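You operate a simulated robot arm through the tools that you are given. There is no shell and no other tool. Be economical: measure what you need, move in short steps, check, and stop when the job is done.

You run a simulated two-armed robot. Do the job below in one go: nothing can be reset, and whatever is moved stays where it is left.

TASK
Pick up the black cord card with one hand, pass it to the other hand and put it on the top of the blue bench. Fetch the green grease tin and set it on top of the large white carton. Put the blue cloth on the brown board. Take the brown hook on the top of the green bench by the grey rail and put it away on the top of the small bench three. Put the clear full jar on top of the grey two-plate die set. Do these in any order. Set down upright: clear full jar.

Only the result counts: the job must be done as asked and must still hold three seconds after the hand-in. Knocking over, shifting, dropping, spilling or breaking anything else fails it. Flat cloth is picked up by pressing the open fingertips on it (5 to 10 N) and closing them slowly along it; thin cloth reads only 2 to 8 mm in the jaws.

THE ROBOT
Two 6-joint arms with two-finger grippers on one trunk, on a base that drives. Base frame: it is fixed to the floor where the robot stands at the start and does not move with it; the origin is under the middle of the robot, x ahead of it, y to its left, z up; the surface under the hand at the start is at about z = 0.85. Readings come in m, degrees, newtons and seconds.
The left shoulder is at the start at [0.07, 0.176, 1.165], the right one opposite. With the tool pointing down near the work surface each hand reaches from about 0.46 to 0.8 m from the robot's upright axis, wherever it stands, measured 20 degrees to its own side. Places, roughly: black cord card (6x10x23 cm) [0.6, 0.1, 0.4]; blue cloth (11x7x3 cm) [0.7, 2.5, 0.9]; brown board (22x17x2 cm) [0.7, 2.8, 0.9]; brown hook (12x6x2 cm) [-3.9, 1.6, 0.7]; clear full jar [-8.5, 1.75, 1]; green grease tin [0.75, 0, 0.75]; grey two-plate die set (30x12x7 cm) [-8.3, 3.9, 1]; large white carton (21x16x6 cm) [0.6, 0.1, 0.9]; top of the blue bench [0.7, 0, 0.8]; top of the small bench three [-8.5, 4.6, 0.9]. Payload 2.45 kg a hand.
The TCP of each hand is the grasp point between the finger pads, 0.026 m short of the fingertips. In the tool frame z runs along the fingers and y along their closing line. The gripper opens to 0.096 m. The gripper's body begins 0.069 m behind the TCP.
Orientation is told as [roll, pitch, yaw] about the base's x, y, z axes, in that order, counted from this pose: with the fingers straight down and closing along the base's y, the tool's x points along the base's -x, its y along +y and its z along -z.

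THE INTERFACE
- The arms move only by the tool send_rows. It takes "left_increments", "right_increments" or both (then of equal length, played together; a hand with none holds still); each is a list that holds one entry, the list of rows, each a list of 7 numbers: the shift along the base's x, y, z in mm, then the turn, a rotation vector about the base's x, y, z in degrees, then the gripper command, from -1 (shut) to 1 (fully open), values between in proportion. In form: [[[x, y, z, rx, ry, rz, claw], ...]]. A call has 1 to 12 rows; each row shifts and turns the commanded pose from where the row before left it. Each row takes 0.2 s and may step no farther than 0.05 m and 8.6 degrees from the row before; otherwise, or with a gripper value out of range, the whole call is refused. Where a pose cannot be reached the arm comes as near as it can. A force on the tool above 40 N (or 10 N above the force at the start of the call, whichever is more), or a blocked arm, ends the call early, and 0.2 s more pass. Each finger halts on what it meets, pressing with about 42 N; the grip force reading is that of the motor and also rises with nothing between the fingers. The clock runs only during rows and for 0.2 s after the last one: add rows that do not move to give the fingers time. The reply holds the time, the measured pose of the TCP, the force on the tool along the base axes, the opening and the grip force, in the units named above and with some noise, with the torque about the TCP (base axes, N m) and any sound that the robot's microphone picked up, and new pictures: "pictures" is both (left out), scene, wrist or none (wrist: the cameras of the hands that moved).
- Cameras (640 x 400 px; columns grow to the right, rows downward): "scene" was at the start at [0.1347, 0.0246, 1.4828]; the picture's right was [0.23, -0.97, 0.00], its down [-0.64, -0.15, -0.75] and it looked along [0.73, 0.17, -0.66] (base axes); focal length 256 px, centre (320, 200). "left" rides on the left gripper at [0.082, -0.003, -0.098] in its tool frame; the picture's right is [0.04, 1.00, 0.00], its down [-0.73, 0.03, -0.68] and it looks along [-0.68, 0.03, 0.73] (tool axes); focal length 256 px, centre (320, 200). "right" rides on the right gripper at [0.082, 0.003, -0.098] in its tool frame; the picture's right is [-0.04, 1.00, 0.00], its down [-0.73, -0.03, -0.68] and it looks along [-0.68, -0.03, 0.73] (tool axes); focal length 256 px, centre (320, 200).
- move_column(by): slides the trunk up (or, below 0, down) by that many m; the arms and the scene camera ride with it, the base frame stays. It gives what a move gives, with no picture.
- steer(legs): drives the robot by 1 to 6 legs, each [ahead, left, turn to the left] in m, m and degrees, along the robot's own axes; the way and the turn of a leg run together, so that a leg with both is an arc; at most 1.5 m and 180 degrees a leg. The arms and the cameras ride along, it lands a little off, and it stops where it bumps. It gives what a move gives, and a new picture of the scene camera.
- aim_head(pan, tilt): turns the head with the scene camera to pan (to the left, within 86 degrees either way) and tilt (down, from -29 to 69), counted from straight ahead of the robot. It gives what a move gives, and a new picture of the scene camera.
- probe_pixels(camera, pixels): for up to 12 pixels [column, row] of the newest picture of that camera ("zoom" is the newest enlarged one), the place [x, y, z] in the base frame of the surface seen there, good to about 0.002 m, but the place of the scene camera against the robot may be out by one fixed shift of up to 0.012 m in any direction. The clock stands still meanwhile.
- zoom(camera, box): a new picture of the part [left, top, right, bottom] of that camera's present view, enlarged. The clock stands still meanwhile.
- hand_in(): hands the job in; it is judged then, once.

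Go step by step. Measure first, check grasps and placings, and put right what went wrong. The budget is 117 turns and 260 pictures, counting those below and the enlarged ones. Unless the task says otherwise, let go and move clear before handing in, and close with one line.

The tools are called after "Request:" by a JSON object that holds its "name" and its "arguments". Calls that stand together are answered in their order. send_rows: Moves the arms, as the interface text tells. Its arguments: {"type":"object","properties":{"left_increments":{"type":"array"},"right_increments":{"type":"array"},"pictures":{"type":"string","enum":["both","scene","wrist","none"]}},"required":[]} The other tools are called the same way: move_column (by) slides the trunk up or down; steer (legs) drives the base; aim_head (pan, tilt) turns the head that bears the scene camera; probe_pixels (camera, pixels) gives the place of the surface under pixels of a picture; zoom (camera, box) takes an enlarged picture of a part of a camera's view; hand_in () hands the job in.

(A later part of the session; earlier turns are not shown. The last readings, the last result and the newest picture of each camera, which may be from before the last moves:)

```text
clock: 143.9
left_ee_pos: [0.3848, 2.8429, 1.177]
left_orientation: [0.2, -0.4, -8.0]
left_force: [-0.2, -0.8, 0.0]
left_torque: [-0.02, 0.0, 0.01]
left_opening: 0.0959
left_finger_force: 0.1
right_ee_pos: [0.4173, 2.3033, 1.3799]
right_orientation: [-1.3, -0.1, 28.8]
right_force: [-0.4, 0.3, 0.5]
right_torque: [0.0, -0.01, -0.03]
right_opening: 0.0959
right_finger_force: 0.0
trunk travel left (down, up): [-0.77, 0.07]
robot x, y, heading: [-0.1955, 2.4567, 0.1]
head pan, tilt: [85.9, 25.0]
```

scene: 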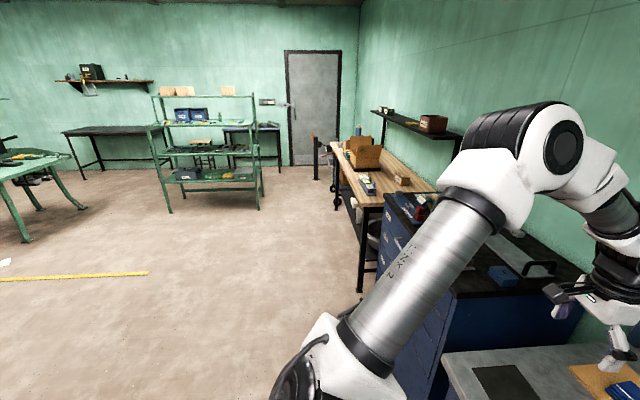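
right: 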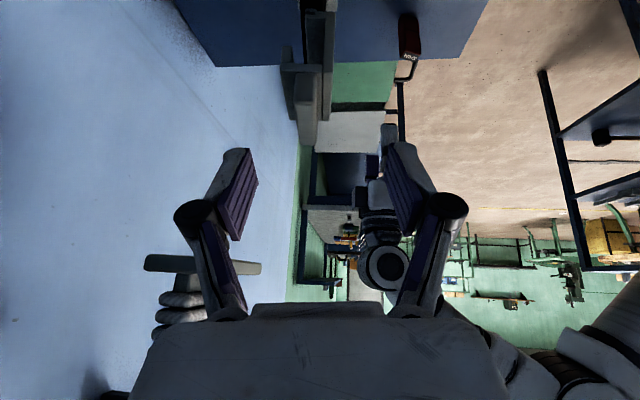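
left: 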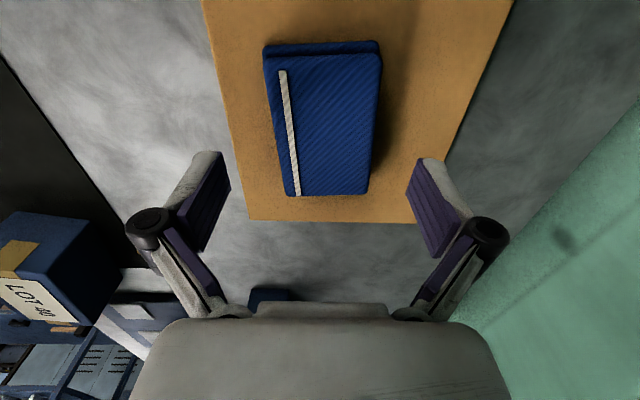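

Floor is open to the left. Turn left 90° and look toward −x.

Request:
{"name": "steer", "arguments": {"legs": [[0, 0.3, 0], [0, 0, 90]]}}

Request:
{"name": "aim_head", "arguments": {"pan": 86, "tilt": 22}}

Request:
{"name": "probe_pixels", "arguments": {"camera": "scene", "pixels": [[60, 250], [150, 250], [250, 250], [320, 250], [400, 250], [500, 250], [250, 180], [320, 180], [150, 150], [400, 180], [320, 320], [200, 320]]}}

```text
clock: 149.8
left_ee_pos: [-0.5803, 3.3306, 1.1781]
left_orientation: [0.2, -0.3, 81.9]
left_force: [-0.1, -0.9, -0.5]
left_torque: [0.0, 0.0, 0.0]
left_opening: 0.0961
left_finger_force: 0.0
right_ee_pos: [-0.0403, 3.3624, 1.3806]
right_orientation: [-1.3, 0.0, 118.8]
right_force: [-0.3, -0.2, -0.3]
right_torque: [0.0, 0.02, -0.02]
right_opening: 0.0962
right_finger_force: 0.0
trunk travel left (down, up): [-0.77, 0.07]
robot x, y, heading: [-0.1939, 2.7486, 90.0]
head pan, tilt: [85.9, 25.0]
```

scene: 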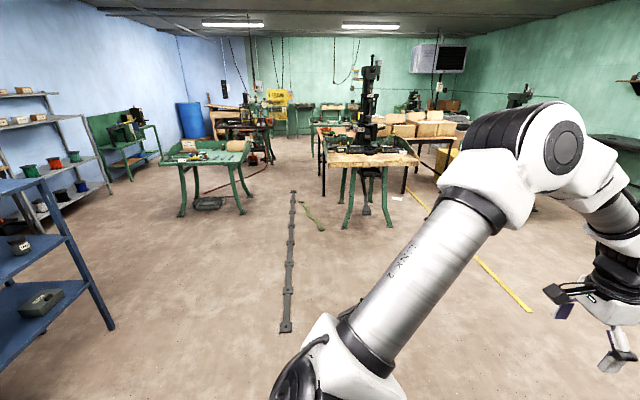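

```text
clock: 150.4
left_ee_pos: [-0.5812, 3.3321, 1.1781]
left_orientation: [0.3, -0.2, 82.0]
left_force: [-0.1, -0.3, -0.9]
left_torque: [-0.01, -0.02, -0.02]
left_opening: 0.0958
left_finger_force: 0.0
right_ee_pos: [-0.0403, 3.3635, 1.3816]
right_orientation: [-1.4, 0.0, 118.7]
right_force: [-0.4, -0.1, 0.2]
right_torque: [-0.04, 0.0, 0.01]
right_opening: 0.0962
right_finger_force: 0.0
trunk travel left (down, up): [-0.77, 0.07]
robot x, y, heading: [-0.192, 2.7493, 90.1]
head pan, tilt: [85.9, 22.0]
```

scene: 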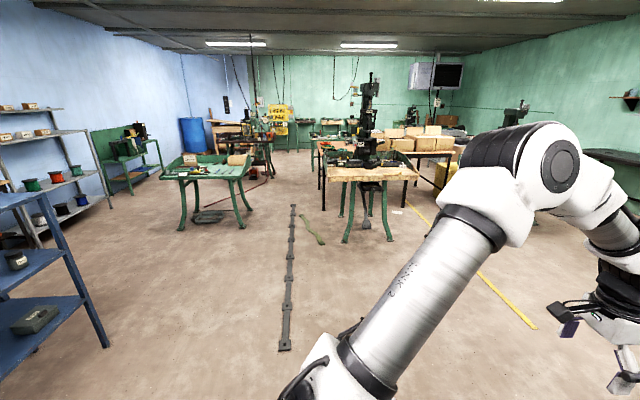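

```text
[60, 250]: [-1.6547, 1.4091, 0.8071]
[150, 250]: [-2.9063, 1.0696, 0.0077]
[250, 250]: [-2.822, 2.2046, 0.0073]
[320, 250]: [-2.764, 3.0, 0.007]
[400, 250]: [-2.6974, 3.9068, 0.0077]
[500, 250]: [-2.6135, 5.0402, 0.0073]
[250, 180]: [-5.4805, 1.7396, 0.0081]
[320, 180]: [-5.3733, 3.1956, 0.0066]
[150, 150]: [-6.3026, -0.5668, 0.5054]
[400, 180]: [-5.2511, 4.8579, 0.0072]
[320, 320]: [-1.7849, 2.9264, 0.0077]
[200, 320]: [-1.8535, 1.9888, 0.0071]
```

The green bench is at (205,172). Probe the rack edge, floor strip and green bench.

Request:
{"name": "probe_pixels", "arguments": {"camera": "scene", "pixels": [[100, 340], [60, 225], [284, 345], [293, 210], [310, 225], [180, 225], [242, 225], [215, 170], [168, 175], [245, 178], [45, 245], [235, 160]]}}

Request:
{"name": "zoom", "arguments": {"camera": "scene", "box": [140, 120, 300, 230]}}

```text
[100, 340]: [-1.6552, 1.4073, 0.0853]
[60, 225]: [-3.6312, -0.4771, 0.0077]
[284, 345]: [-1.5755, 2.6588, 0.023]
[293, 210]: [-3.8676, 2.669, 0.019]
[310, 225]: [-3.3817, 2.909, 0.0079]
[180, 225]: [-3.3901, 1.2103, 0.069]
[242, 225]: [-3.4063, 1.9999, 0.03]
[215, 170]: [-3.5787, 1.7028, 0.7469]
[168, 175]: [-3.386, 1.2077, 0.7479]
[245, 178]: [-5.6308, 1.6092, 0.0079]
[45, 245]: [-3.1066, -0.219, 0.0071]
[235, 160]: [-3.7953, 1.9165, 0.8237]
```

```text
3.64 times, centred on (220, 175) of scene
```

zoom: 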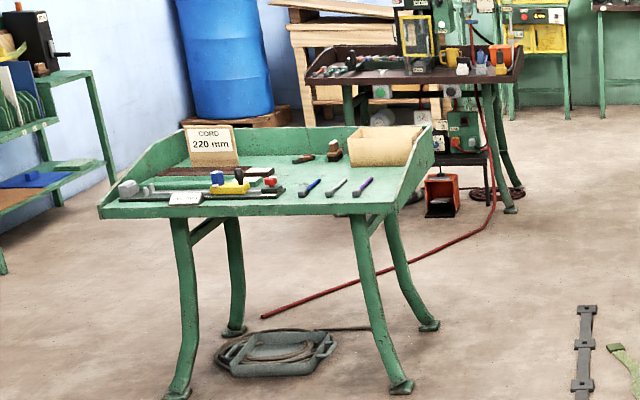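

Probe the hook candidates on the green bench.

Request:
{"name": "probe_pixels", "arguments": {"camera": "zoom", "pixels": [[303, 159], [335, 152], [312, 187], [240, 172], [210, 150], [270, 355], [178, 395], [402, 388], [385, 135], [390, 205], [105, 210], [230, 370]]}}

Request:
{"name": "zoom", "arguments": {"camera": "scene", "box": [185, 145, 255, 185]}}

```text
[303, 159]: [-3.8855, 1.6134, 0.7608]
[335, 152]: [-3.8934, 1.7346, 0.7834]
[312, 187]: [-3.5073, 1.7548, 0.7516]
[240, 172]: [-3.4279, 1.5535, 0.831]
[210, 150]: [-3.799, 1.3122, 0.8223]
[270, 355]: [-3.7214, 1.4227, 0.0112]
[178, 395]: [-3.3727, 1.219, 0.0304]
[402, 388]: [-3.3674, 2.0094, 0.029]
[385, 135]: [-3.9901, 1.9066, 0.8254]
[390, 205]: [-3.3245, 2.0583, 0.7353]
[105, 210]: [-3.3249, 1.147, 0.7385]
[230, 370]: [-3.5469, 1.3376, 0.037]
```

```text
9.14 times, centred on (220, 165) of scene
```

zoom: 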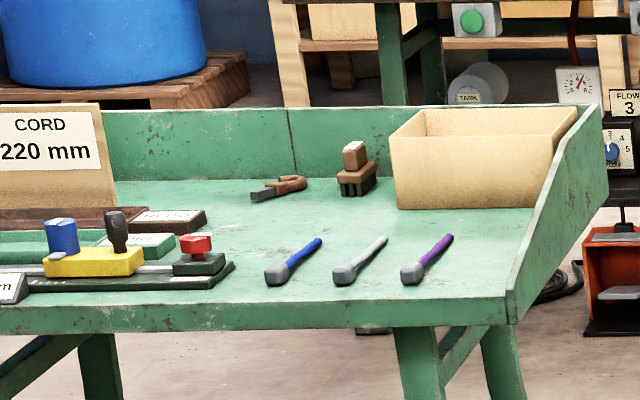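

The brown hook is at (−3.886,1.613,0.761), 12 cm long roughly along y. I'll approach from the bench's +y end facing −y, staying between the bench (y<2.06) and floor strip (y≈2.66). Turn and drive part way.

Request:
{"name": "steer", "arguments": {"legs": [[0, 0, 180], [0.42, -0.5, 0], [0, -1.3, 0]]}}

Request:
{"name": "send_rows", "arguments": {"right_increments": [[[0, 0, -10, 0, 0, -7.5, 1], [0, 0, -20, 0, 0, -7.5, 1], [0, 0, -20, 0, 0, -7.5, 1], [0, 0, -20, 0, 0, -7, 1]]], "pictures": "none"}}

Request:
{"name": "aim_head", "arguments": {"pan": -50, "tilt": 35}}

```text
clock: 167.4
left_ee_pos: [-1.5196, 1.6825, 1.1766]
left_orientation: [0.2, -0.3, -96.5]
left_force: [0.3, -0.4, 1.4]
left_torque: [0.01, -0.04, 0.05]
left_opening: 0.0961
left_finger_force: 0.0
right_ee_pos: [-2.0593, 1.6348, 1.3798]
right_orientation: [-1.4, 0.0, -59.8]
right_force: [0.2, 0.1, -0.2]
right_torque: [0.01, -0.01, -0.01]
right_opening: 0.0961
right_finger_force: 0.1
trunk travel left (down, up): [-0.77, 0.07]
robot x, y, heading: [-1.9214, 2.2494, -88.5]
head pan, tilt: [85.9, 22.0]
```

scene: 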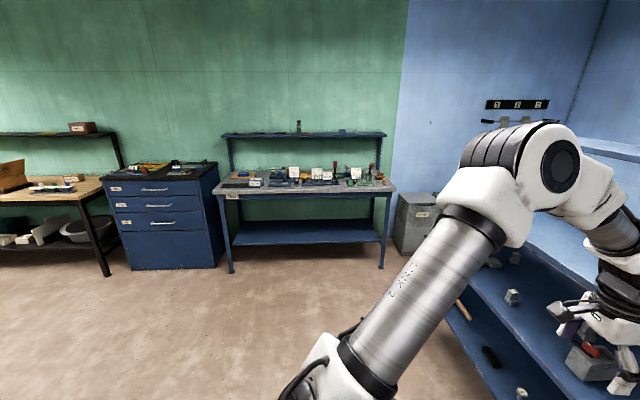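

```text
clock: 168.4
left_ee_pos: [-1.5202, 1.6812, 1.1779]
left_orientation: [0.1, -0.4, -96.6]
left_force: [0.0, -0.3, 0.0]
left_torque: [0.03, 0.02, 0.02]
left_opening: 0.0959
left_finger_force: 0.0
right_ee_pos: [-2.0591, 1.6356, 1.3104]
right_orientation: [-1.4, -0.1, -89.3]
right_force: [0.2, 0.2, -0.5]
right_torque: [0.05, -0.01, 0.0]
right_opening: 0.096
right_finger_force: 0.0
trunk travel left (down, up): [-0.77, 0.07]
robot x, y, heading: [-1.9214, 2.2534, -88.5]
head pan, tilt: [85.9, 22.0]
```

```text
clock: 170.6
left_ee_pos: [-1.5204, 1.6827, 1.1768]
left_orientation: [0.2, -0.2, -96.5]
left_force: [0.7, 0.5, -0.5]
left_torque: [-0.03, 0.01, 0.03]
left_opening: 0.0959
left_finger_force: 0.1
right_ee_pos: [-2.0594, 1.6362, 1.3113]
right_orientation: [-1.3, 0.0, -89.2]
right_force: [0.5, -0.2, 0.0]
right_torque: [0.01, 0.05, 0.0]
right_opening: 0.0961
right_finger_force: 0.1
trunk travel left (down, up): [-0.77, 0.07]
robot x, y, heading: [-1.9249, 2.2547, -88.6]
head pan, tilt: [-50.0, 35.0]
```

scene: 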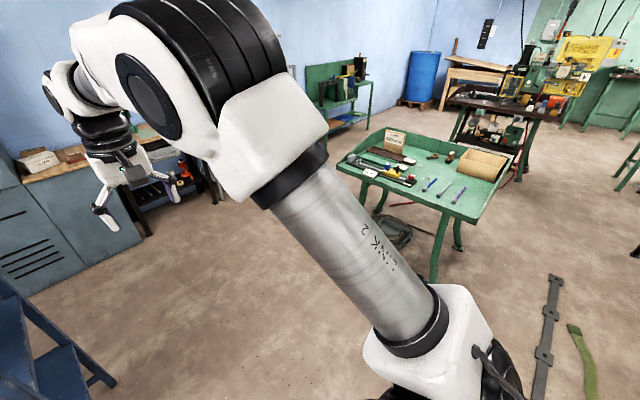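

Continue to (−3.69,2.36).

Request:
{"name": "steer", "arguments": {"legs": [[-0.1, -0.9, -1.4], [0, -0.86, 0]]}}

Request:
{"name": "aim_head", "arguments": {"pan": -10, "tilt": 50}}

```text
clock: 179.4
left_ee_pos: [-3.2434, 1.7387, 1.1778]
left_orientation: [0.1, -0.2, -96.3]
left_force: [0.7, 0.8, 0.4]
left_torque: [-0.02, 0.03, 0.01]
left_opening: 0.0961
left_finger_force: 0.1
right_ee_pos: [-3.7825, 1.6886, 1.3108]
right_orientation: [-1.3, 0.0, -88.9]
right_force: [0.2, -0.3, 0.5]
right_torque: [0.02, 0.04, -0.02]
right_opening: 0.0962
right_finger_force: 0.1
trunk travel left (down, up): [-0.77, 0.07]
robot x, y, heading: [-3.6501, 2.3041, -88.4]
head pan, tilt: [-50.0, 35.0]
```

scene: 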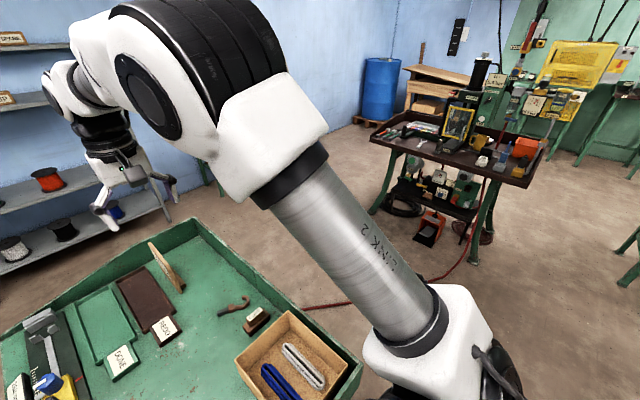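

```text
clock: 180.4
left_ee_pos: [-3.2442, 1.7387, 1.1769]
left_orientation: [0.2, -0.3, -96.2]
left_force: [0.0, 0.3, 0.9]
left_torque: [0.01, -0.04, 0.0]
left_opening: 0.0957
left_finger_force: 0.0
right_ee_pos: [-3.7822, 1.6887, 1.3115]
right_orientation: [-1.4, 0.0, -88.9]
right_force: [-0.1, -0.4, 0.2]
right_torque: [-0.01, 0.01, 0.03]
right_opening: 0.0963
right_finger_force: 0.1
trunk travel left (down, up): [-0.77, 0.07]
robot x, y, heading: [-3.6511, 2.3034, -88.4]
head pan, tilt: [-10.0, 50.0]
```

scene: 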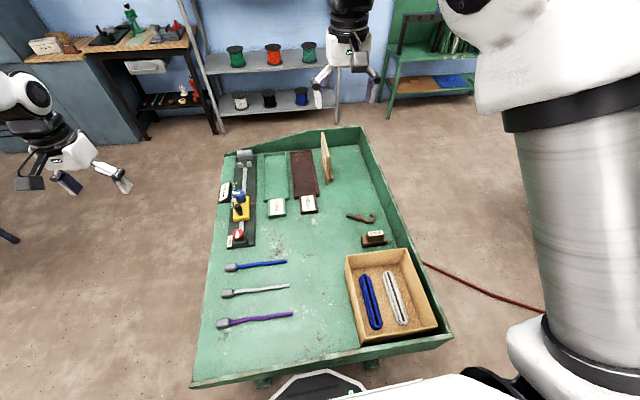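

Zoom on the hook at (362,217).

Request:
{"name": "zoom", "arguments": {"camera": "scene", "box": [325, 190, 405, 250]}}

Request:
{"name": "probe_pixels", "arguments": {"camera": "scene", "pixels": [[349, 215], [356, 217], [362, 218], [368, 220], [373, 216], [371, 222], [374, 237], [384, 232], [330, 160], [397, 235], [360, 205]]}}

```text
6.67 times, centred on (365, 220) of scene
```

zoom: 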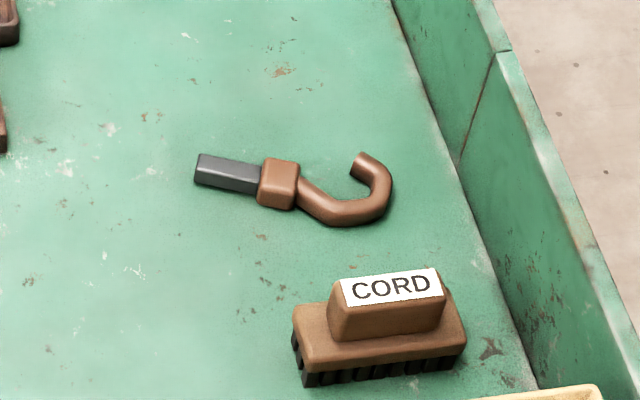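

```text
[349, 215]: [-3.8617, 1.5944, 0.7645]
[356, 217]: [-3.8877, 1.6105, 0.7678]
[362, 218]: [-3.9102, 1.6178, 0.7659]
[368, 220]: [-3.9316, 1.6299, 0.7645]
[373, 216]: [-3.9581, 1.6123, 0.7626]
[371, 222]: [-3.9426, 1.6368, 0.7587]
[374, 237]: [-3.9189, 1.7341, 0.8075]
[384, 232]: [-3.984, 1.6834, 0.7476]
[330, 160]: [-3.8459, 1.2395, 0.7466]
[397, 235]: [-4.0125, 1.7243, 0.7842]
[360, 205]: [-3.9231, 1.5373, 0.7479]
```

The hook lies mostly along x, about 26° turned; I'll grip its collar near (−3.893,1.612) with world yaw −26°. Lower the column and bring the right hand above it.

Request:
{"name": "move_column", "arguments": {"by": -0.22}}

Request:
{"name": "send_rows", "arguments": {"right_increments": [[[-12, -8, 0, 0, 0, 8, 1], [-12, -8, -10, 0, 0, 8, 1], [-12, -8, -25, 0, 0, 8, 1], [-12, -8, -25, 0, 0, 8, 1], [-12, -8, -25, 0, 0, 8, 1], [-12, -8, -25, 0, 0, 8, 1], [-12, -8, -25, 0, 0, 8, 1], [-12, -8, -25, 0, 0, 7, 1], [-10, -8, -25, 0, 0, 0, 1], [-5, -5, -15, 0, 0, 0, 1]]]}}

```text
clock: 182.8
left_ee_pos: [-3.2452, 1.7387, 0.9571]
left_orientation: [0.3, -0.3, -96.2]
left_force: [-0.3, 0.1, -0.5]
left_torque: [0.03, 0.03, 0.01]
left_opening: 0.0961
left_finger_force: 0.1
right_ee_pos: [-3.7829, 1.6894, 1.0918]
right_orientation: [-1.5, 0.0, -88.8]
right_force: [0.2, 0.0, 0.5]
right_torque: [0.01, 0.01, 0.01]
right_opening: 0.096
right_finger_force: 0.1
trunk travel left (down, up): [-0.55, 0.29]
robot x, y, heading: [-3.6532, 2.3055, -88.0]
head pan, tilt: [-10.0, 50.0]
```

```text
clock: 185.0
left_ee_pos: [-3.2446, 1.739, 0.9571]
left_orientation: [0.3, -0.4, -96.2]
left_force: [1.0, -0.1, 0.3]
left_torque: [-0.03, 0.04, 0.03]
left_opening: 0.096
left_finger_force: 0.1
right_ee_pos: [-3.8967, 1.6107, 0.8939]
right_orientation: [-1.3, 0.1, -25.8]
right_force: [-0.1, -0.7, 0.6]
right_torque: [-0.04, 0.0, 0.02]
right_opening: 0.0961
right_finger_force: 0.0
trunk travel left (down, up): [-0.55, 0.29]
robot x, y, heading: [-3.6486, 2.3059, -88.2]
head pan, tilt: [-10.0, 50.0]
```

scene: 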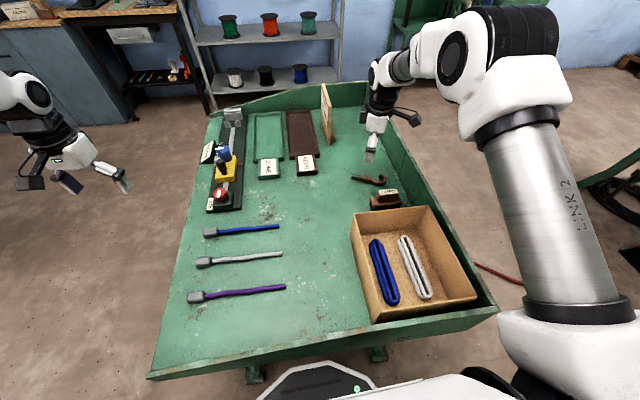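
right: 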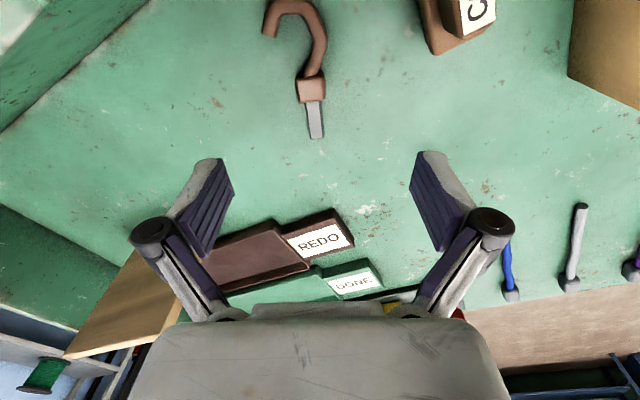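

Probe the hook with the wrist camera.

Request:
{"name": "probe_pixels", "arguments": {"camera": "right", "pixels": [[312, 90], [299, 90], [325, 90], [312, 75], [314, 105], [317, 136], [308, 105], [321, 105], [290, 100], [345, 100], [325, 50], [440, 40]]}}

```text
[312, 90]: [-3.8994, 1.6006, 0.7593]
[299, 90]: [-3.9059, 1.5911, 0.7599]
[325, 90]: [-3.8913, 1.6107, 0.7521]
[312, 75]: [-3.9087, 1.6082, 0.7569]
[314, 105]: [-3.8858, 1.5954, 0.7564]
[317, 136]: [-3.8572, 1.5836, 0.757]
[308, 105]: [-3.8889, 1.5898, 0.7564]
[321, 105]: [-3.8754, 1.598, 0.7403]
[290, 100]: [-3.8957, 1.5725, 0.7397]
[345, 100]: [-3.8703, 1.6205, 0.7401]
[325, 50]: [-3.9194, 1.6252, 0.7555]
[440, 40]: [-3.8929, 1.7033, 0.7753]
```

Collar centre (−3.899,1.601), table 0.740. Descend to z 0.770 and close.

Request:
{"name": "send_rows", "arguments": {"right_increments": [[[-2, -10, -30, 1.3, 0, 0, 0.6], [0, 0, -40, 0, 0, 3, 0.6], [0, 0, -35, 0, 0, 0, 0.6], [0, 0, -12, 0, 0, 0, 0.6], [0, 0, -7, 0, 0, 0, 0.6], [0, 0, 0, 0, 0, 0, 0], [0, 0, 0, 0, 0, 0, -0.5], [0, 0, 0, 0, 0, 0, -1], [0, 0, 0, 0, 0, 0, -1]]], "pictures": "wrist"}}

```text
clock: 187.0
left_ee_pos: [-3.2444, 1.7384, 0.9574]
left_orientation: [0.1, -0.2, -96.1]
left_force: [0.3, 0.0, -0.1]
left_torque: [0.02, 0.0, 0.01]
left_opening: 0.0963
left_finger_force: 0.0
right_ee_pos: [-3.8956, 1.6003, 0.7681]
right_orientation: [-0.1, 0.5, -22.9]
right_force: [-0.5, 0.3, 0.2]
right_torque: [-0.01, 0.0, -0.02]
right_opening: 0.0251
right_finger_force: 42.4
trunk travel left (down, up): [-0.55, 0.29]
robot x, y, heading: [-3.647, 2.3069, -88.2]
head pan, tilt: [-10.0, 50.0]
```

right: 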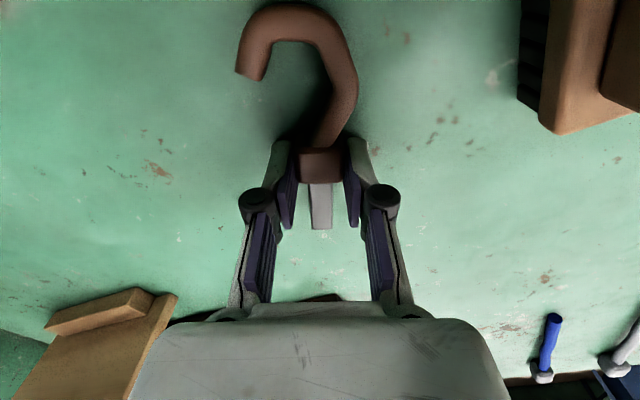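

Hook gripped. Lift, raise the column, and look along −x for the route.

Request:
{"name": "send_rows", "arguments": {"right_increments": [[[0, 0, 30, 0, 0, 0, -1], [0, 0, 40, 0, 0, 0, -1], [0, 0, 40, 0, 0, 0, -1], [10, 10, 40, 0, 0, -8, -1], [10, 10, 40, 0, 0, -8, -1], [10, 10, 20, 0, 0, -8, -1], [10, 10, 10, 0, 0, -8, -1], [10, 10, 0, 0, 0, -8, -1], [10, 10, 0, 0, 0, -8, -1], [10, 10, 0, 0, 0, -8, -1], [10, 10, 0, 0, 0, -8, -1]]], "pictures": "wrist"}}

Request:
{"name": "move_column", "arguments": {"by": 0.25}}

Request:
{"name": "aim_head", "arguments": {"pan": -86, "tilt": 15}}

```text
clock: 189.4
left_ee_pos: [-3.2446, 1.7395, 0.9571]
left_orientation: [0.1, -0.2, -96.2]
left_force: [-0.4, -0.7, -0.5]
left_torque: [-0.05, 0.03, -0.01]
left_opening: 0.0962
left_finger_force: 0.1
right_ee_pos: [-3.8156, 1.6816, 0.9887]
right_orientation: [-0.2, 0.5, -87.0]
right_force: [-0.1, -1.0, -0.2]
right_torque: [-0.02, 0.03, -0.05]
right_opening: 0.0248
right_finger_force: 42.0
trunk travel left (down, up): [-0.55, 0.29]
robot x, y, heading: [-3.6515, 2.3067, -88.0]
head pan, tilt: [-10.0, 50.0]
```

right: 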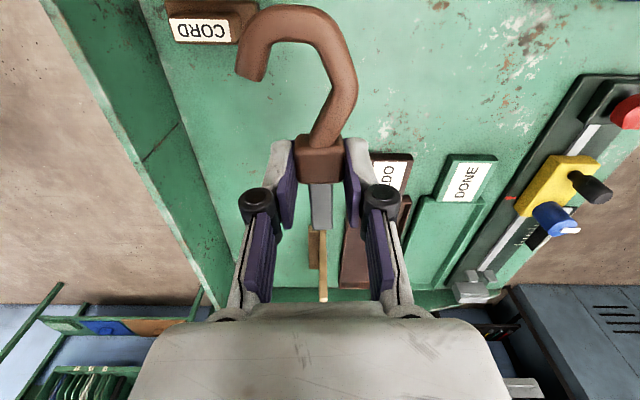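

```text
clock: 191.9
left_ee_pos: [-3.2449, 1.7374, 1.2079]
left_orientation: [0.0, -0.2, -96.2]
left_force: [-0.4, 0.4, 0.0]
left_torque: [0.01, 0.01, 0.0]
left_opening: 0.0959
left_finger_force: 0.1
right_ee_pos: [-3.8176, 1.6807, 1.2382]
right_orientation: [-0.1, 0.6, -86.8]
right_force: [0.8, 0.4, -0.1]
right_torque: [0.02, 0.0, 0.0]
right_opening: 0.025
right_finger_force: 42.1
trunk travel left (down, up): [-0.8, 0.04]
robot x, y, heading: [-3.6512, 2.3061, -88.4]
head pan, tilt: [-10.0, 50.0]
```

```text
clock: 193.4
left_ee_pos: [-3.2467, 1.7376, 1.2082]
left_orientation: [0.2, -0.4, -96.2]
left_force: [0.5, 0.4, 0.1]
left_torque: [0.02, 0.01, -0.01]
left_opening: 0.0961
left_finger_force: 0.0
right_ee_pos: [-3.8174, 1.6815, 1.2388]
right_orientation: [-0.1, 0.5, -86.8]
right_force: [-0.7, 0.2, -0.9]
right_torque: [0.03, 0.01, -0.03]
right_opening: 0.025
right_finger_force: 42.1
trunk travel left (down, up): [-0.8, 0.04]
robot x, y, heading: [-3.6516, 2.3067, -88.1]
head pan, tilt: [-85.9, 15.0]
```

scene: 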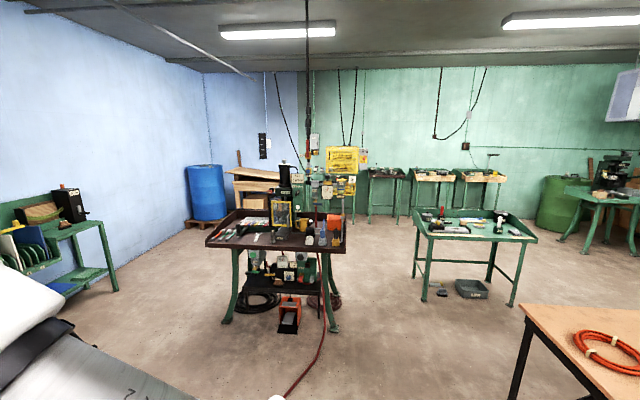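

The back wall shows three small benches around (385–480,180). Probe map points.

Request:
{"name": "probe_pixels", "arguments": {"camera": "scene", "pixels": [[480, 175], [435, 176], [385, 176], [475, 225], [515, 305], [424, 300], [225, 320], [335, 328], [560, 320], [310, 360], [330, 250], [600, 200]]}}

Request:
{"name": "zoom", "arguments": {"camera": "scene", "box": [340, 140, 520, 250]}}

```text
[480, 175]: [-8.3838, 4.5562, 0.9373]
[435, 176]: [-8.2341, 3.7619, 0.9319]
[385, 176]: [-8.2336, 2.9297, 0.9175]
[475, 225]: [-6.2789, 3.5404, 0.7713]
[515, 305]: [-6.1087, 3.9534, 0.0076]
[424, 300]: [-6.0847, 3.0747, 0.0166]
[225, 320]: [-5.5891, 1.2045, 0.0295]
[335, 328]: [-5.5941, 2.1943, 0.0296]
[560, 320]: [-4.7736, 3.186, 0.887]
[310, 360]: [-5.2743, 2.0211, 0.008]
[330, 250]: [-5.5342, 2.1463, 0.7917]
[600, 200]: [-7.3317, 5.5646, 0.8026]
```

```text
3.56 times, centred on (430, 195) of scene
```

zoom: 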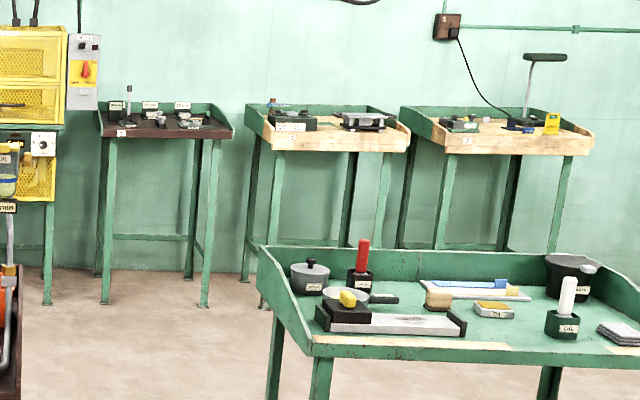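

Route: turn to face −x, go to (−4.35,2.3), shift to y≈2.63, then along −x between the tables.

Request:
{"name": "steer", "arguments": {"legs": [[0, 0, -91.8], [0.72, 0, 0], [0, -0.34, 0]]}}

Request:
{"name": "aim_head", "arguments": {"pan": 0, "tilt": 28}}

```text
clock: 203.1
left_ee_pos: [-4.947, 2.2537, 1.2066]
left_orientation: [0.1, -0.3, 172.9]
left_force: [0.7, 0.3, -0.2]
left_torque: [0.01, 0.0, 0.04]
left_opening: 0.0961
left_finger_force: 0.1
right_ee_pos: [-4.9945, 2.8257, 1.2397]
right_orientation: [-0.3, 0.6, -177.8]
right_force: [0.1, -0.3, -0.1]
right_torque: [0.08, 0.01, -0.01]
right_opening: 0.0248
right_finger_force: 41.8
trunk travel left (down, up): [-0.8, 0.04]
robot x, y, heading: [-4.3742, 2.6512, -179.3]
head pan, tilt: [-85.9, 15.0]
```

scene: 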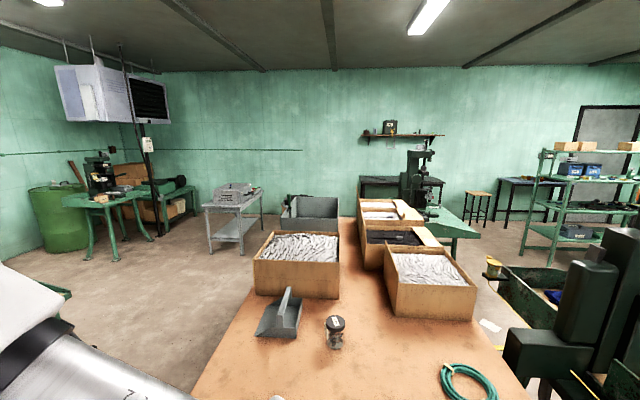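

```text
clock: 204.7
left_ee_pos: [-4.9472, 2.256, 1.2069]
left_orientation: [0.1, -0.3, 172.9]
left_force: [-0.3, 0.1, -0.2]
left_torque: [0.0, 0.02, 0.0]
left_opening: 0.0962
left_finger_force: 0.1
right_ee_pos: [-4.9951, 2.8285, 1.2402]
right_orientation: [-0.2, 0.4, -177.8]
right_force: [0.4, -0.1, -0.3]
right_torque: [-0.01, 0.03, -0.01]
right_opening: 0.0247
right_finger_force: 42.6
trunk travel left (down, up): [-0.8, 0.04]
robot x, y, heading: [-4.3691, 2.6513, -179.4]
head pan, tilt: [0.0, 28.0]
```

scene: 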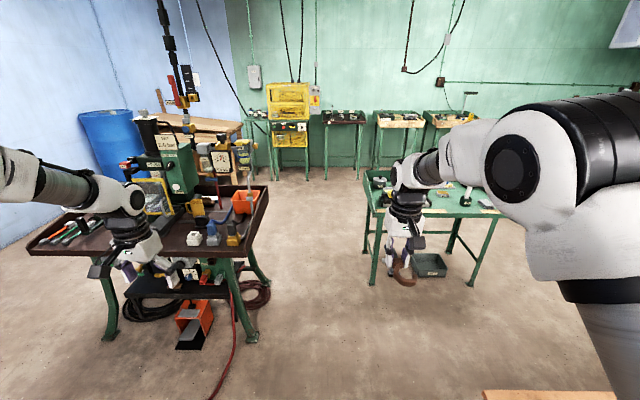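

Left hand/elbow must clear the tall items on the brown table. Probe them, and move the left hand inward.

Request:
{"name": "probe_pixels", "arguments": {"camera": "scene", "pixels": [[245, 160], [232, 235], [240, 205], [222, 155], [188, 120], [375, 200], [372, 270], [366, 185], [243, 330], [268, 190], [20, 160], [130, 195]]}}

Request:
{"name": "send_rows", "arguments": {"left_increments": [[[20, 25, 0, 0, 0, 7, 1], [20, 25, 0, 0, 0, 0, 1], [20, 25, 0, 0, 0, 0, 1], [20, 25, 0, 0, 0, 0, 1], [20, 25, 0, 0, 0, 0, 1], [10, 25, 0, 0, 0, 0, 1], [0, 25, 0, 0, 0, 0, 1]]], "pictures": "scene"}}

```text
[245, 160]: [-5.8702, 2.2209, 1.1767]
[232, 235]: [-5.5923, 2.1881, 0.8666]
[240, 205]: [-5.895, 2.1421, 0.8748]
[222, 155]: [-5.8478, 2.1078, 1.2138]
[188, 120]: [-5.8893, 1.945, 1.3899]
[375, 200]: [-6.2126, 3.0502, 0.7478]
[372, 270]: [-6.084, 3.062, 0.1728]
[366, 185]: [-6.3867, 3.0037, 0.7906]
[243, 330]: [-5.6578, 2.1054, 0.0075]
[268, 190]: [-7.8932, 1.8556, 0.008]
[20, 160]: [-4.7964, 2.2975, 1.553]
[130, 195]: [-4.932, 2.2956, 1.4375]
```

```text
clock: 206.3
left_ee_pos: [-4.8369, 2.4318, 1.2076]
left_orientation: [0.4, -0.3, 179.8]
left_force: [0.1, -0.3, -0.2]
left_torque: [-0.05, -0.02, 0.01]
left_opening: 0.0959
left_finger_force: 0.1
right_ee_pos: [-4.9948, 2.8297, 1.2382]
right_orientation: [-0.1, 0.5, -177.7]
right_force: [0.9, -0.4, -0.7]
right_torque: [0.0, 0.02, 0.01]
right_opening: 0.0251
right_finger_force: 41.7
trunk travel left (down, up): [-0.8, 0.04]
robot x, y, heading: [-4.3709, 2.6531, -179.2]
head pan, tilt: [0.0, 28.0]
```

scene: 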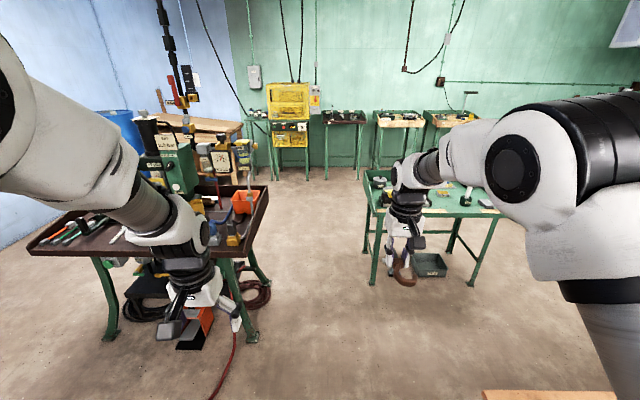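

Corridor is clear (y 2.36–2.96 for the base). Drive ahead 2.7 m.

Request:
{"name": "steer", "arguments": {"legs": [[1.4, -0.03, -0.8], [1.25, 0, 0]]}}

Request:
{"name": "aim_head", "arguments": {"pan": -35, "tilt": 28}}

```text
clock: 219.5
left_ee_pos: [-7.5477, 2.4074, 1.2093]
left_orientation: [0.2, -0.4, -179.6]
left_force: [0.1, -0.6, 0.5]
left_torque: [-0.04, 0.01, 0.01]
left_opening: 0.0958
left_finger_force: 0.1
right_ee_pos: [-7.7116, 2.8038, 1.2394]
right_orientation: [-0.2, 0.5, -177.2]
right_force: [-0.5, 1.4, -0.9]
right_torque: [0.02, 0.01, 0.0]
right_opening: 0.0248
right_finger_force: 42.0
trunk travel left (down, up): [-0.8, 0.04]
robot x, y, heading: [-7.0862, 2.6307, -178.8]
head pan, tilt: [0.0, 28.0]
```

scene: 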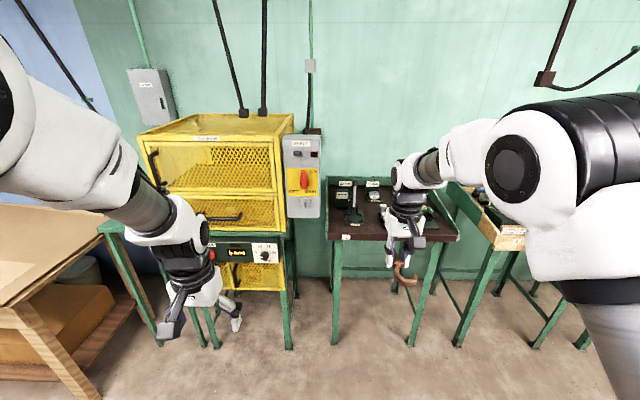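

```text
clock: 220.5
left_ee_pos: [-7.5478, 2.4067, 1.2079]
left_orientation: [0.2, -0.3, -179.7]
left_force: [0.3, 0.6, -0.1]
left_torque: [0.02, 0.0, 0.01]
left_opening: 0.096
left_finger_force: 0.0
right_ee_pos: [-7.711, 2.8038, 1.2391]
right_orientation: [-0.2, 0.5, -177.1]
right_force: [-0.4, -0.5, 0.4]
right_torque: [-0.01, 0.02, -0.03]
right_opening: 0.0249
right_finger_force: 41.5
trunk travel left (down, up): [-0.8, 0.04]
robot x, y, heading: [-7.0866, 2.6338, -178.8]
head pan, tilt: [-35.0, 28.0]
```

scene: 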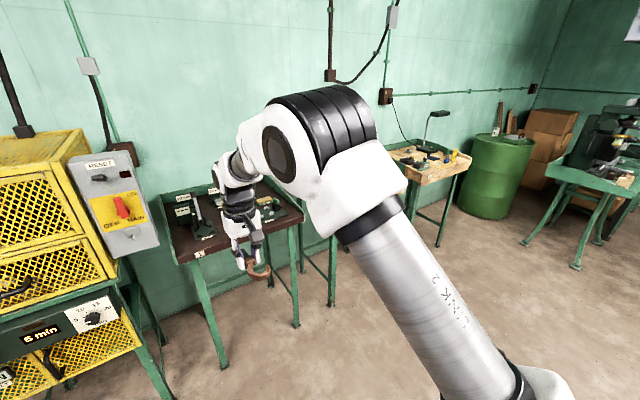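

Move ahead a little and sidestep right 1.75 m in front of bench three.

Request:
{"name": "steer", "arguments": {"legs": [[0.18, 0, -1.2], [0, -0.9, 0], [0, -0.88, 0]]}}

Request:
{"name": "aim_head", "arguments": {"pan": -10, "tilt": 35}}

```text
clock: 230.7
left_ee_pos: [-7.7398, 4.209, 1.2071]
left_orientation: [0.3, -0.3, 179.3]
left_force: [0.1, -0.4, 0.6]
left_torque: [0.0, 0.0, 0.01]
left_opening: 0.0958
left_finger_force: 0.1
right_ee_pos: [-7.8962, 4.6094, 1.2391]
right_orientation: [-0.2, 0.5, -178.3]
right_force: [-0.2, 1.1, -0.5]
right_torque: [-0.01, -0.01, 0.0]
right_opening: 0.0249
right_finger_force: 42.1
trunk travel left (down, up): [-0.8, 0.04]
robot x, y, heading: [-7.2731, 4.4237, -179.9]
head pan, tilt: [-35.0, 28.0]
```

scene: 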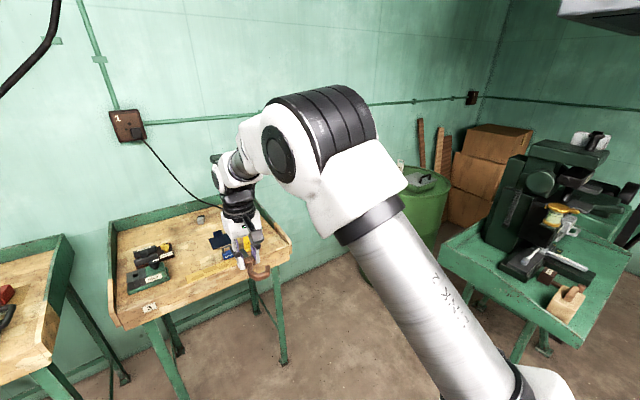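

```text
clock: 231.5
left_ee_pos: [-7.7411, 4.211, 1.2068]
left_orientation: [0.3, -0.3, 179.4]
left_force: [0.0, -0.5, -0.3]
left_torque: [0.02, 0.01, -0.04]
left_opening: 0.0958
left_finger_force: 0.0
right_ee_pos: [-7.8971, 4.6105, 1.2388]
right_orientation: [-0.1, 0.5, -178.4]
right_force: [0.7, -0.8, -0.4]
right_torque: [-0.01, 0.04, 0.01]
right_opening: 0.0248
right_finger_force: 41.7
trunk travel left (down, up): [-0.8, 0.04]
robot x, y, heading: [-7.2753, 4.4247, -179.9]
head pan, tilt: [-10.0, 35.0]
```

scene: 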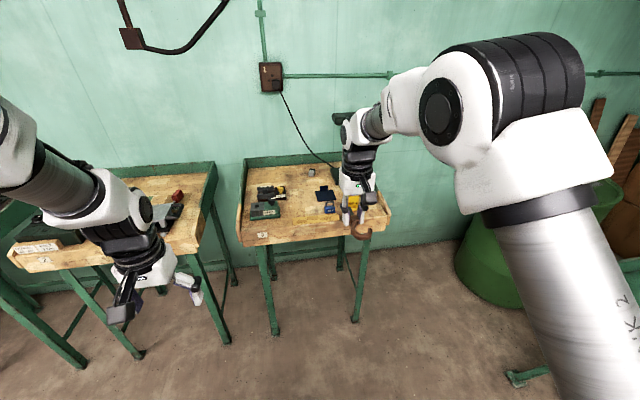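

Zoom on bench three and measure free surface.

Request:
{"name": "zoom", "arguments": {"camera": "scene", "box": [225, 100, 405, 250]}}

Request:
{"name": "probe_pixels", "arguments": {"camera": "scene", "pixels": [[300, 220], [300, 195], [245, 230], [375, 220], [290, 175], [322, 195], [330, 208], [345, 118], [262, 213], [310, 172], [352, 200], [310, 238]]}}

```text
2.67 times, centred on (315, 175) of scene
```

zoom: 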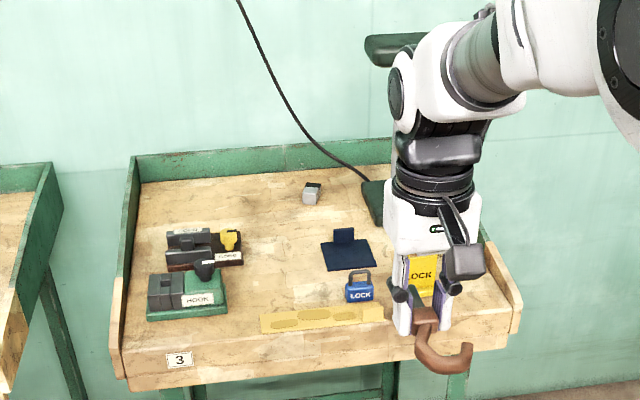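

```text
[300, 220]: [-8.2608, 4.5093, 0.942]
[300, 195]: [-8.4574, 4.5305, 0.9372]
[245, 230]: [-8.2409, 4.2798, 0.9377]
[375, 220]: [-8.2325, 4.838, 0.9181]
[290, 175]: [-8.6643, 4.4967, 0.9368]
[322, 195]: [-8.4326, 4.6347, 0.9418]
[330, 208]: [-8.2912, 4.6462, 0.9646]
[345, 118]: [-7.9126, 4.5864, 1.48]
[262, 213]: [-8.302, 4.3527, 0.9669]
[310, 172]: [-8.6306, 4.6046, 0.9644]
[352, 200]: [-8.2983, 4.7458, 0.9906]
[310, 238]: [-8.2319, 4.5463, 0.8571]
```

Free area around (−8.47,4.50), surface 0.937. Drive so the hook collar comes above it.

Request:
{"name": "steer", "arguments": {"legs": [[0, 0.115, 0], [0.5, 0, 0]]}}

Request:
{"name": "zoom", "arguments": {"camera": "scene", "box": [200, 100, 520, 320]}}

Request:
{"name": "zoom", "arguments": {"camera": "right", "box": [0, 0, 640, 400]}}

```text
clock: 235.2
left_ee_pos: [-8.2273, 4.0881, 1.2079]
left_orientation: [0.1, -0.4, 179.9]
left_force: [0.1, 0.5, -0.8]
left_torque: [0.0, 0.02, -0.02]
left_opening: 0.0961
left_finger_force: 0.0
right_ee_pos: [-8.3863, 4.4865, 1.2396]
right_orientation: [-0.2, 0.5, -177.8]
right_force: [1.9, -0.2, -1.0]
right_torque: [0.0, 0.01, -0.02]
right_opening: 0.0248
right_finger_force: 42.0
trunk travel left (down, up): [-0.8, 0.04]
robot x, y, heading: [-7.7681, 4.308, -179.2]
head pan, tilt: [-10.0, 35.0]
```

scene: 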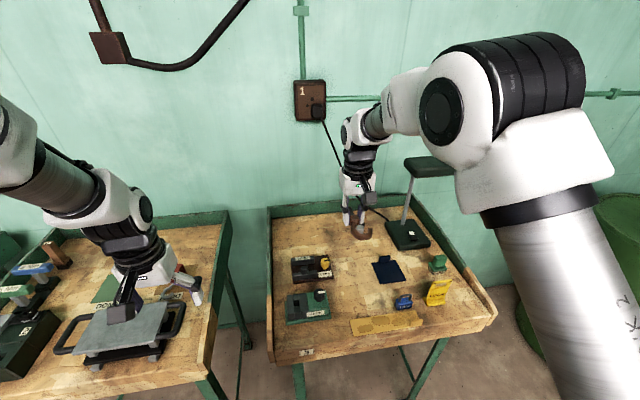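

```text
1.82 times, centred on (360, 210) of scene
```

zoom: 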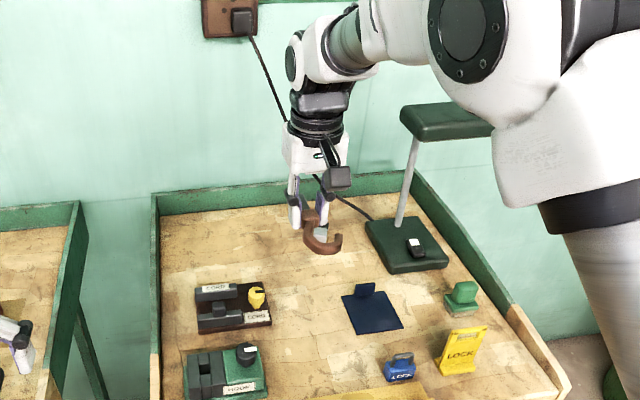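

```text
1.00 times, centred on (320, 200) of right (not enlarged: the box is as wide or as high as the picture)
```

zoom: 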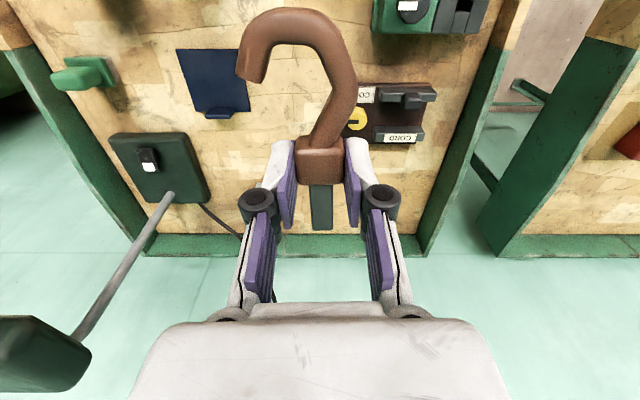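

Probe positions beneath with the wrist view.

Request:
{"name": "probe_pixels", "arguments": {"camera": "zoom", "pixels": [[350, 135], [420, 140], [245, 105], [200, 150], [205, 195], [260, 190], [400, 190], [320, 245], [230, 118], [75, 340], [300, 30], [245, 75]]}}

```text
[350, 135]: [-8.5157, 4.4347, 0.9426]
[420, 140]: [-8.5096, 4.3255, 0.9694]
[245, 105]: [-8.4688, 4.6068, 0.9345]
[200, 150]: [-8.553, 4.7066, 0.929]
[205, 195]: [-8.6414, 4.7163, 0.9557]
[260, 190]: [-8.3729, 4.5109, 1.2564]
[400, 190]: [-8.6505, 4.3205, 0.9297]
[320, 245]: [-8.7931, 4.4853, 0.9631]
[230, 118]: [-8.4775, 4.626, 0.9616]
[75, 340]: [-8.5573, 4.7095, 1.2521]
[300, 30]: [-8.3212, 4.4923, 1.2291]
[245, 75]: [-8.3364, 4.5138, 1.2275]
```

Free strip y 4.44–4.60; I place at TCP (−8.44,4.515,0.958), using only the arm (left hand is above bench two).

Request:
{"name": "send_rows", "arguments": {"right_increments": [[[-15, 10, -20, 0, 0, 0, -1], [-15, 10, -40, 0, 0, 0, -1], [-15, 9, -40, 0, 0, 0, -1], [-8, 0, -40, 0, 0, 0, -1], [0, 0, -40, 0, 0, 0, -1], [0, 0, -40, 0, 0, 0, -1], [0, 0, -30, 0, 0, 0, -1], [0, 0, -20, 0, 0, 0, -1], [0, 0, 0, 0, 0, 0, -1]]]}}

```text
clock: 237.2
left_ee_pos: [-8.229, 4.0876, 1.2072]
left_orientation: [0.2, -0.4, 179.8]
left_force: [-0.1, 0.3, -0.4]
left_torque: [-0.02, -0.02, 0.01]
left_opening: 0.0961
left_finger_force: 0.1
right_ee_pos: [-8.4395, 4.5147, 0.9698]
right_orientation: [-0.2, 0.4, -177.7]
right_force: [0.1, -0.8, -0.9]
right_torque: [0.01, 0.0, 0.0]
right_opening: 0.0248
right_finger_force: 41.5
trunk travel left (down, up): [-0.8, 0.04]
robot x, y, heading: [-7.7653, 4.3102, -179.0]
head pan, tilt: [-10.0, 35.0]
```

scene: 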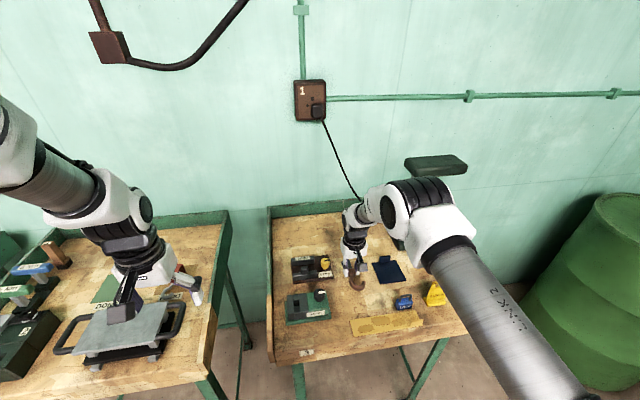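
right: 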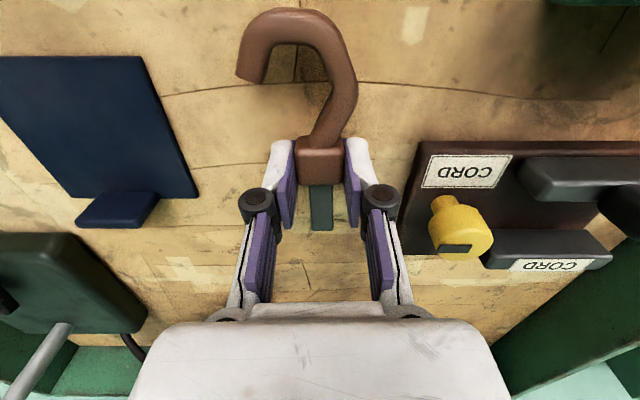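

Spot is clear. Lower the last 11 mm, release with a modest opening, and rise.

Request:
{"name": "send_rows", "arguments": {"right_increments": [[[0, 0, -6, 0, 0, 0, -1], [0, 0, -3, 0, 0, 0, -1], [0, 0, -2, 0, 0, 0, -1], [0, 0, 0, 0, 0, 0, -0.3], [0, 0, 0, 0, 0, 0, 0.05], [0, 0, 0, 0, 0, 0, 0.05], [0, 0, 30, 0, 0, 0, 0.05], [0, 0, 45, 0, 0, 0, 0.05], [0, 0, 45, 0, 0, 0, 0.5], [0, 0, 45, 0, 0, 0, 1], [0, 0, 45, 0, 0, 0, 1], [10, 0, 45, 0, 0, 0, 1]]]}}

```text
clock: 239.8
left_ee_pos: [-8.2269, 4.0871, 1.2081]
left_orientation: [0.2, -0.4, 179.8]
left_force: [0.4, 0.2, 0.4]
left_torque: [0.02, 0.02, 0.0]
left_opening: 0.0962
left_finger_force: 0.0
right_ee_pos: [-8.4279, 4.517, 1.2172]
right_orientation: [-0.2, 0.5, -177.7]
right_force: [-0.2, -0.5, 0.0]
right_torque: [0.01, 0.0, 0.03]
right_opening: 0.0963
right_finger_force: 0.0
trunk travel left (down, up): [-0.8, 0.04]
robot x, y, heading: [-7.7673, 4.3119, -179.5]
head pan, tilt: [-10.0, 35.0]
```

scene: 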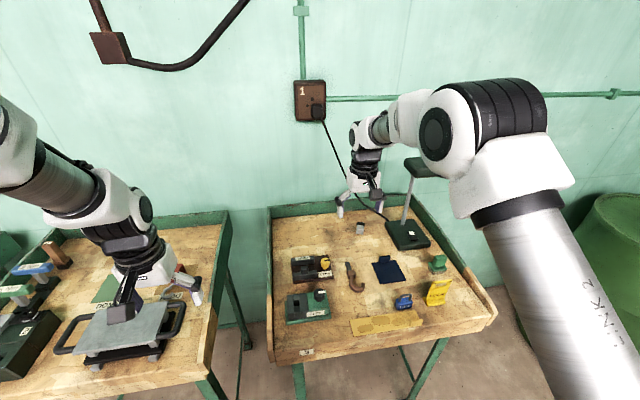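
right: 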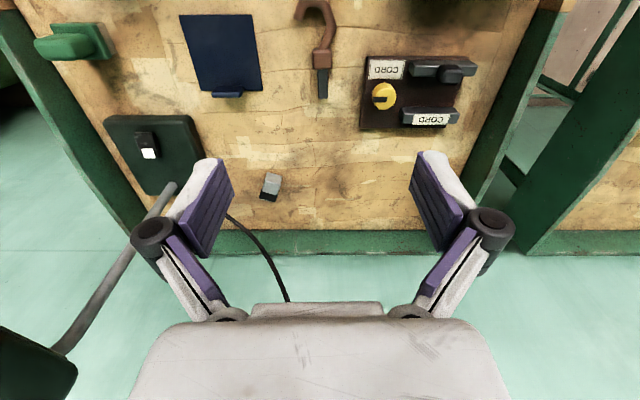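

Hook placed. Now measure the die set while here, then head to the jar.

Request:
{"name": "aim_head", "arguments": {"pan": 30, "tilt": 40}}

Request:
{"name": "zoom", "arguments": {"camera": "scene", "box": [150, 150, 450, 350]}}

```text
clock: 240.9
left_ee_pos: [-8.2281, 4.0873, 1.2077]
left_orientation: [0.2, -0.3, 179.8]
left_force: [0.4, -0.1, 0.1]
left_torque: [-0.02, -0.04, 0.05]
left_opening: 0.0961
left_finger_force: 0.0
right_ee_pos: [-8.4315, 4.5167, 1.2149]
right_orientation: [-0.2, 0.5, -177.8]
right_force: [-0.7, 0.2, -0.1]
right_torque: [-0.01, 0.0, 0.0]
right_opening: 0.0962
right_finger_force: 0.1
trunk travel left (down, up): [-0.8, 0.04]
robot x, y, heading: [-7.7656, 4.3114, -179.4]
head pan, tilt: [30.0, 40.0]
```

scene: 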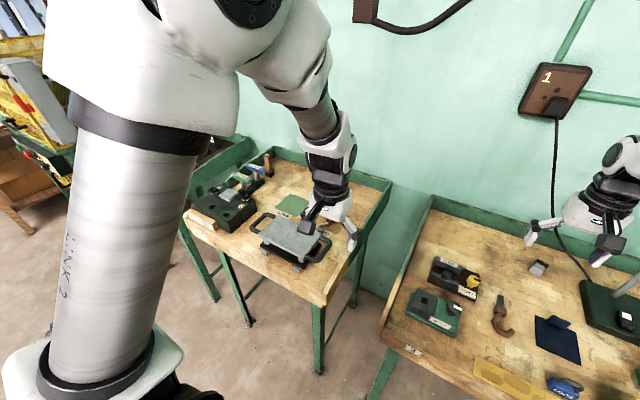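

```text
2.00 times, centred on (300, 250) of scene
```

zoom: 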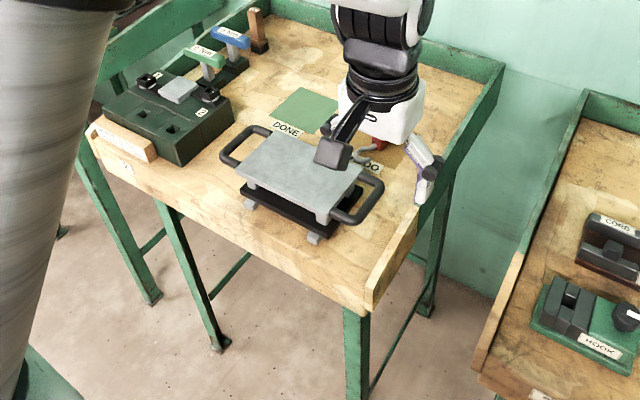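

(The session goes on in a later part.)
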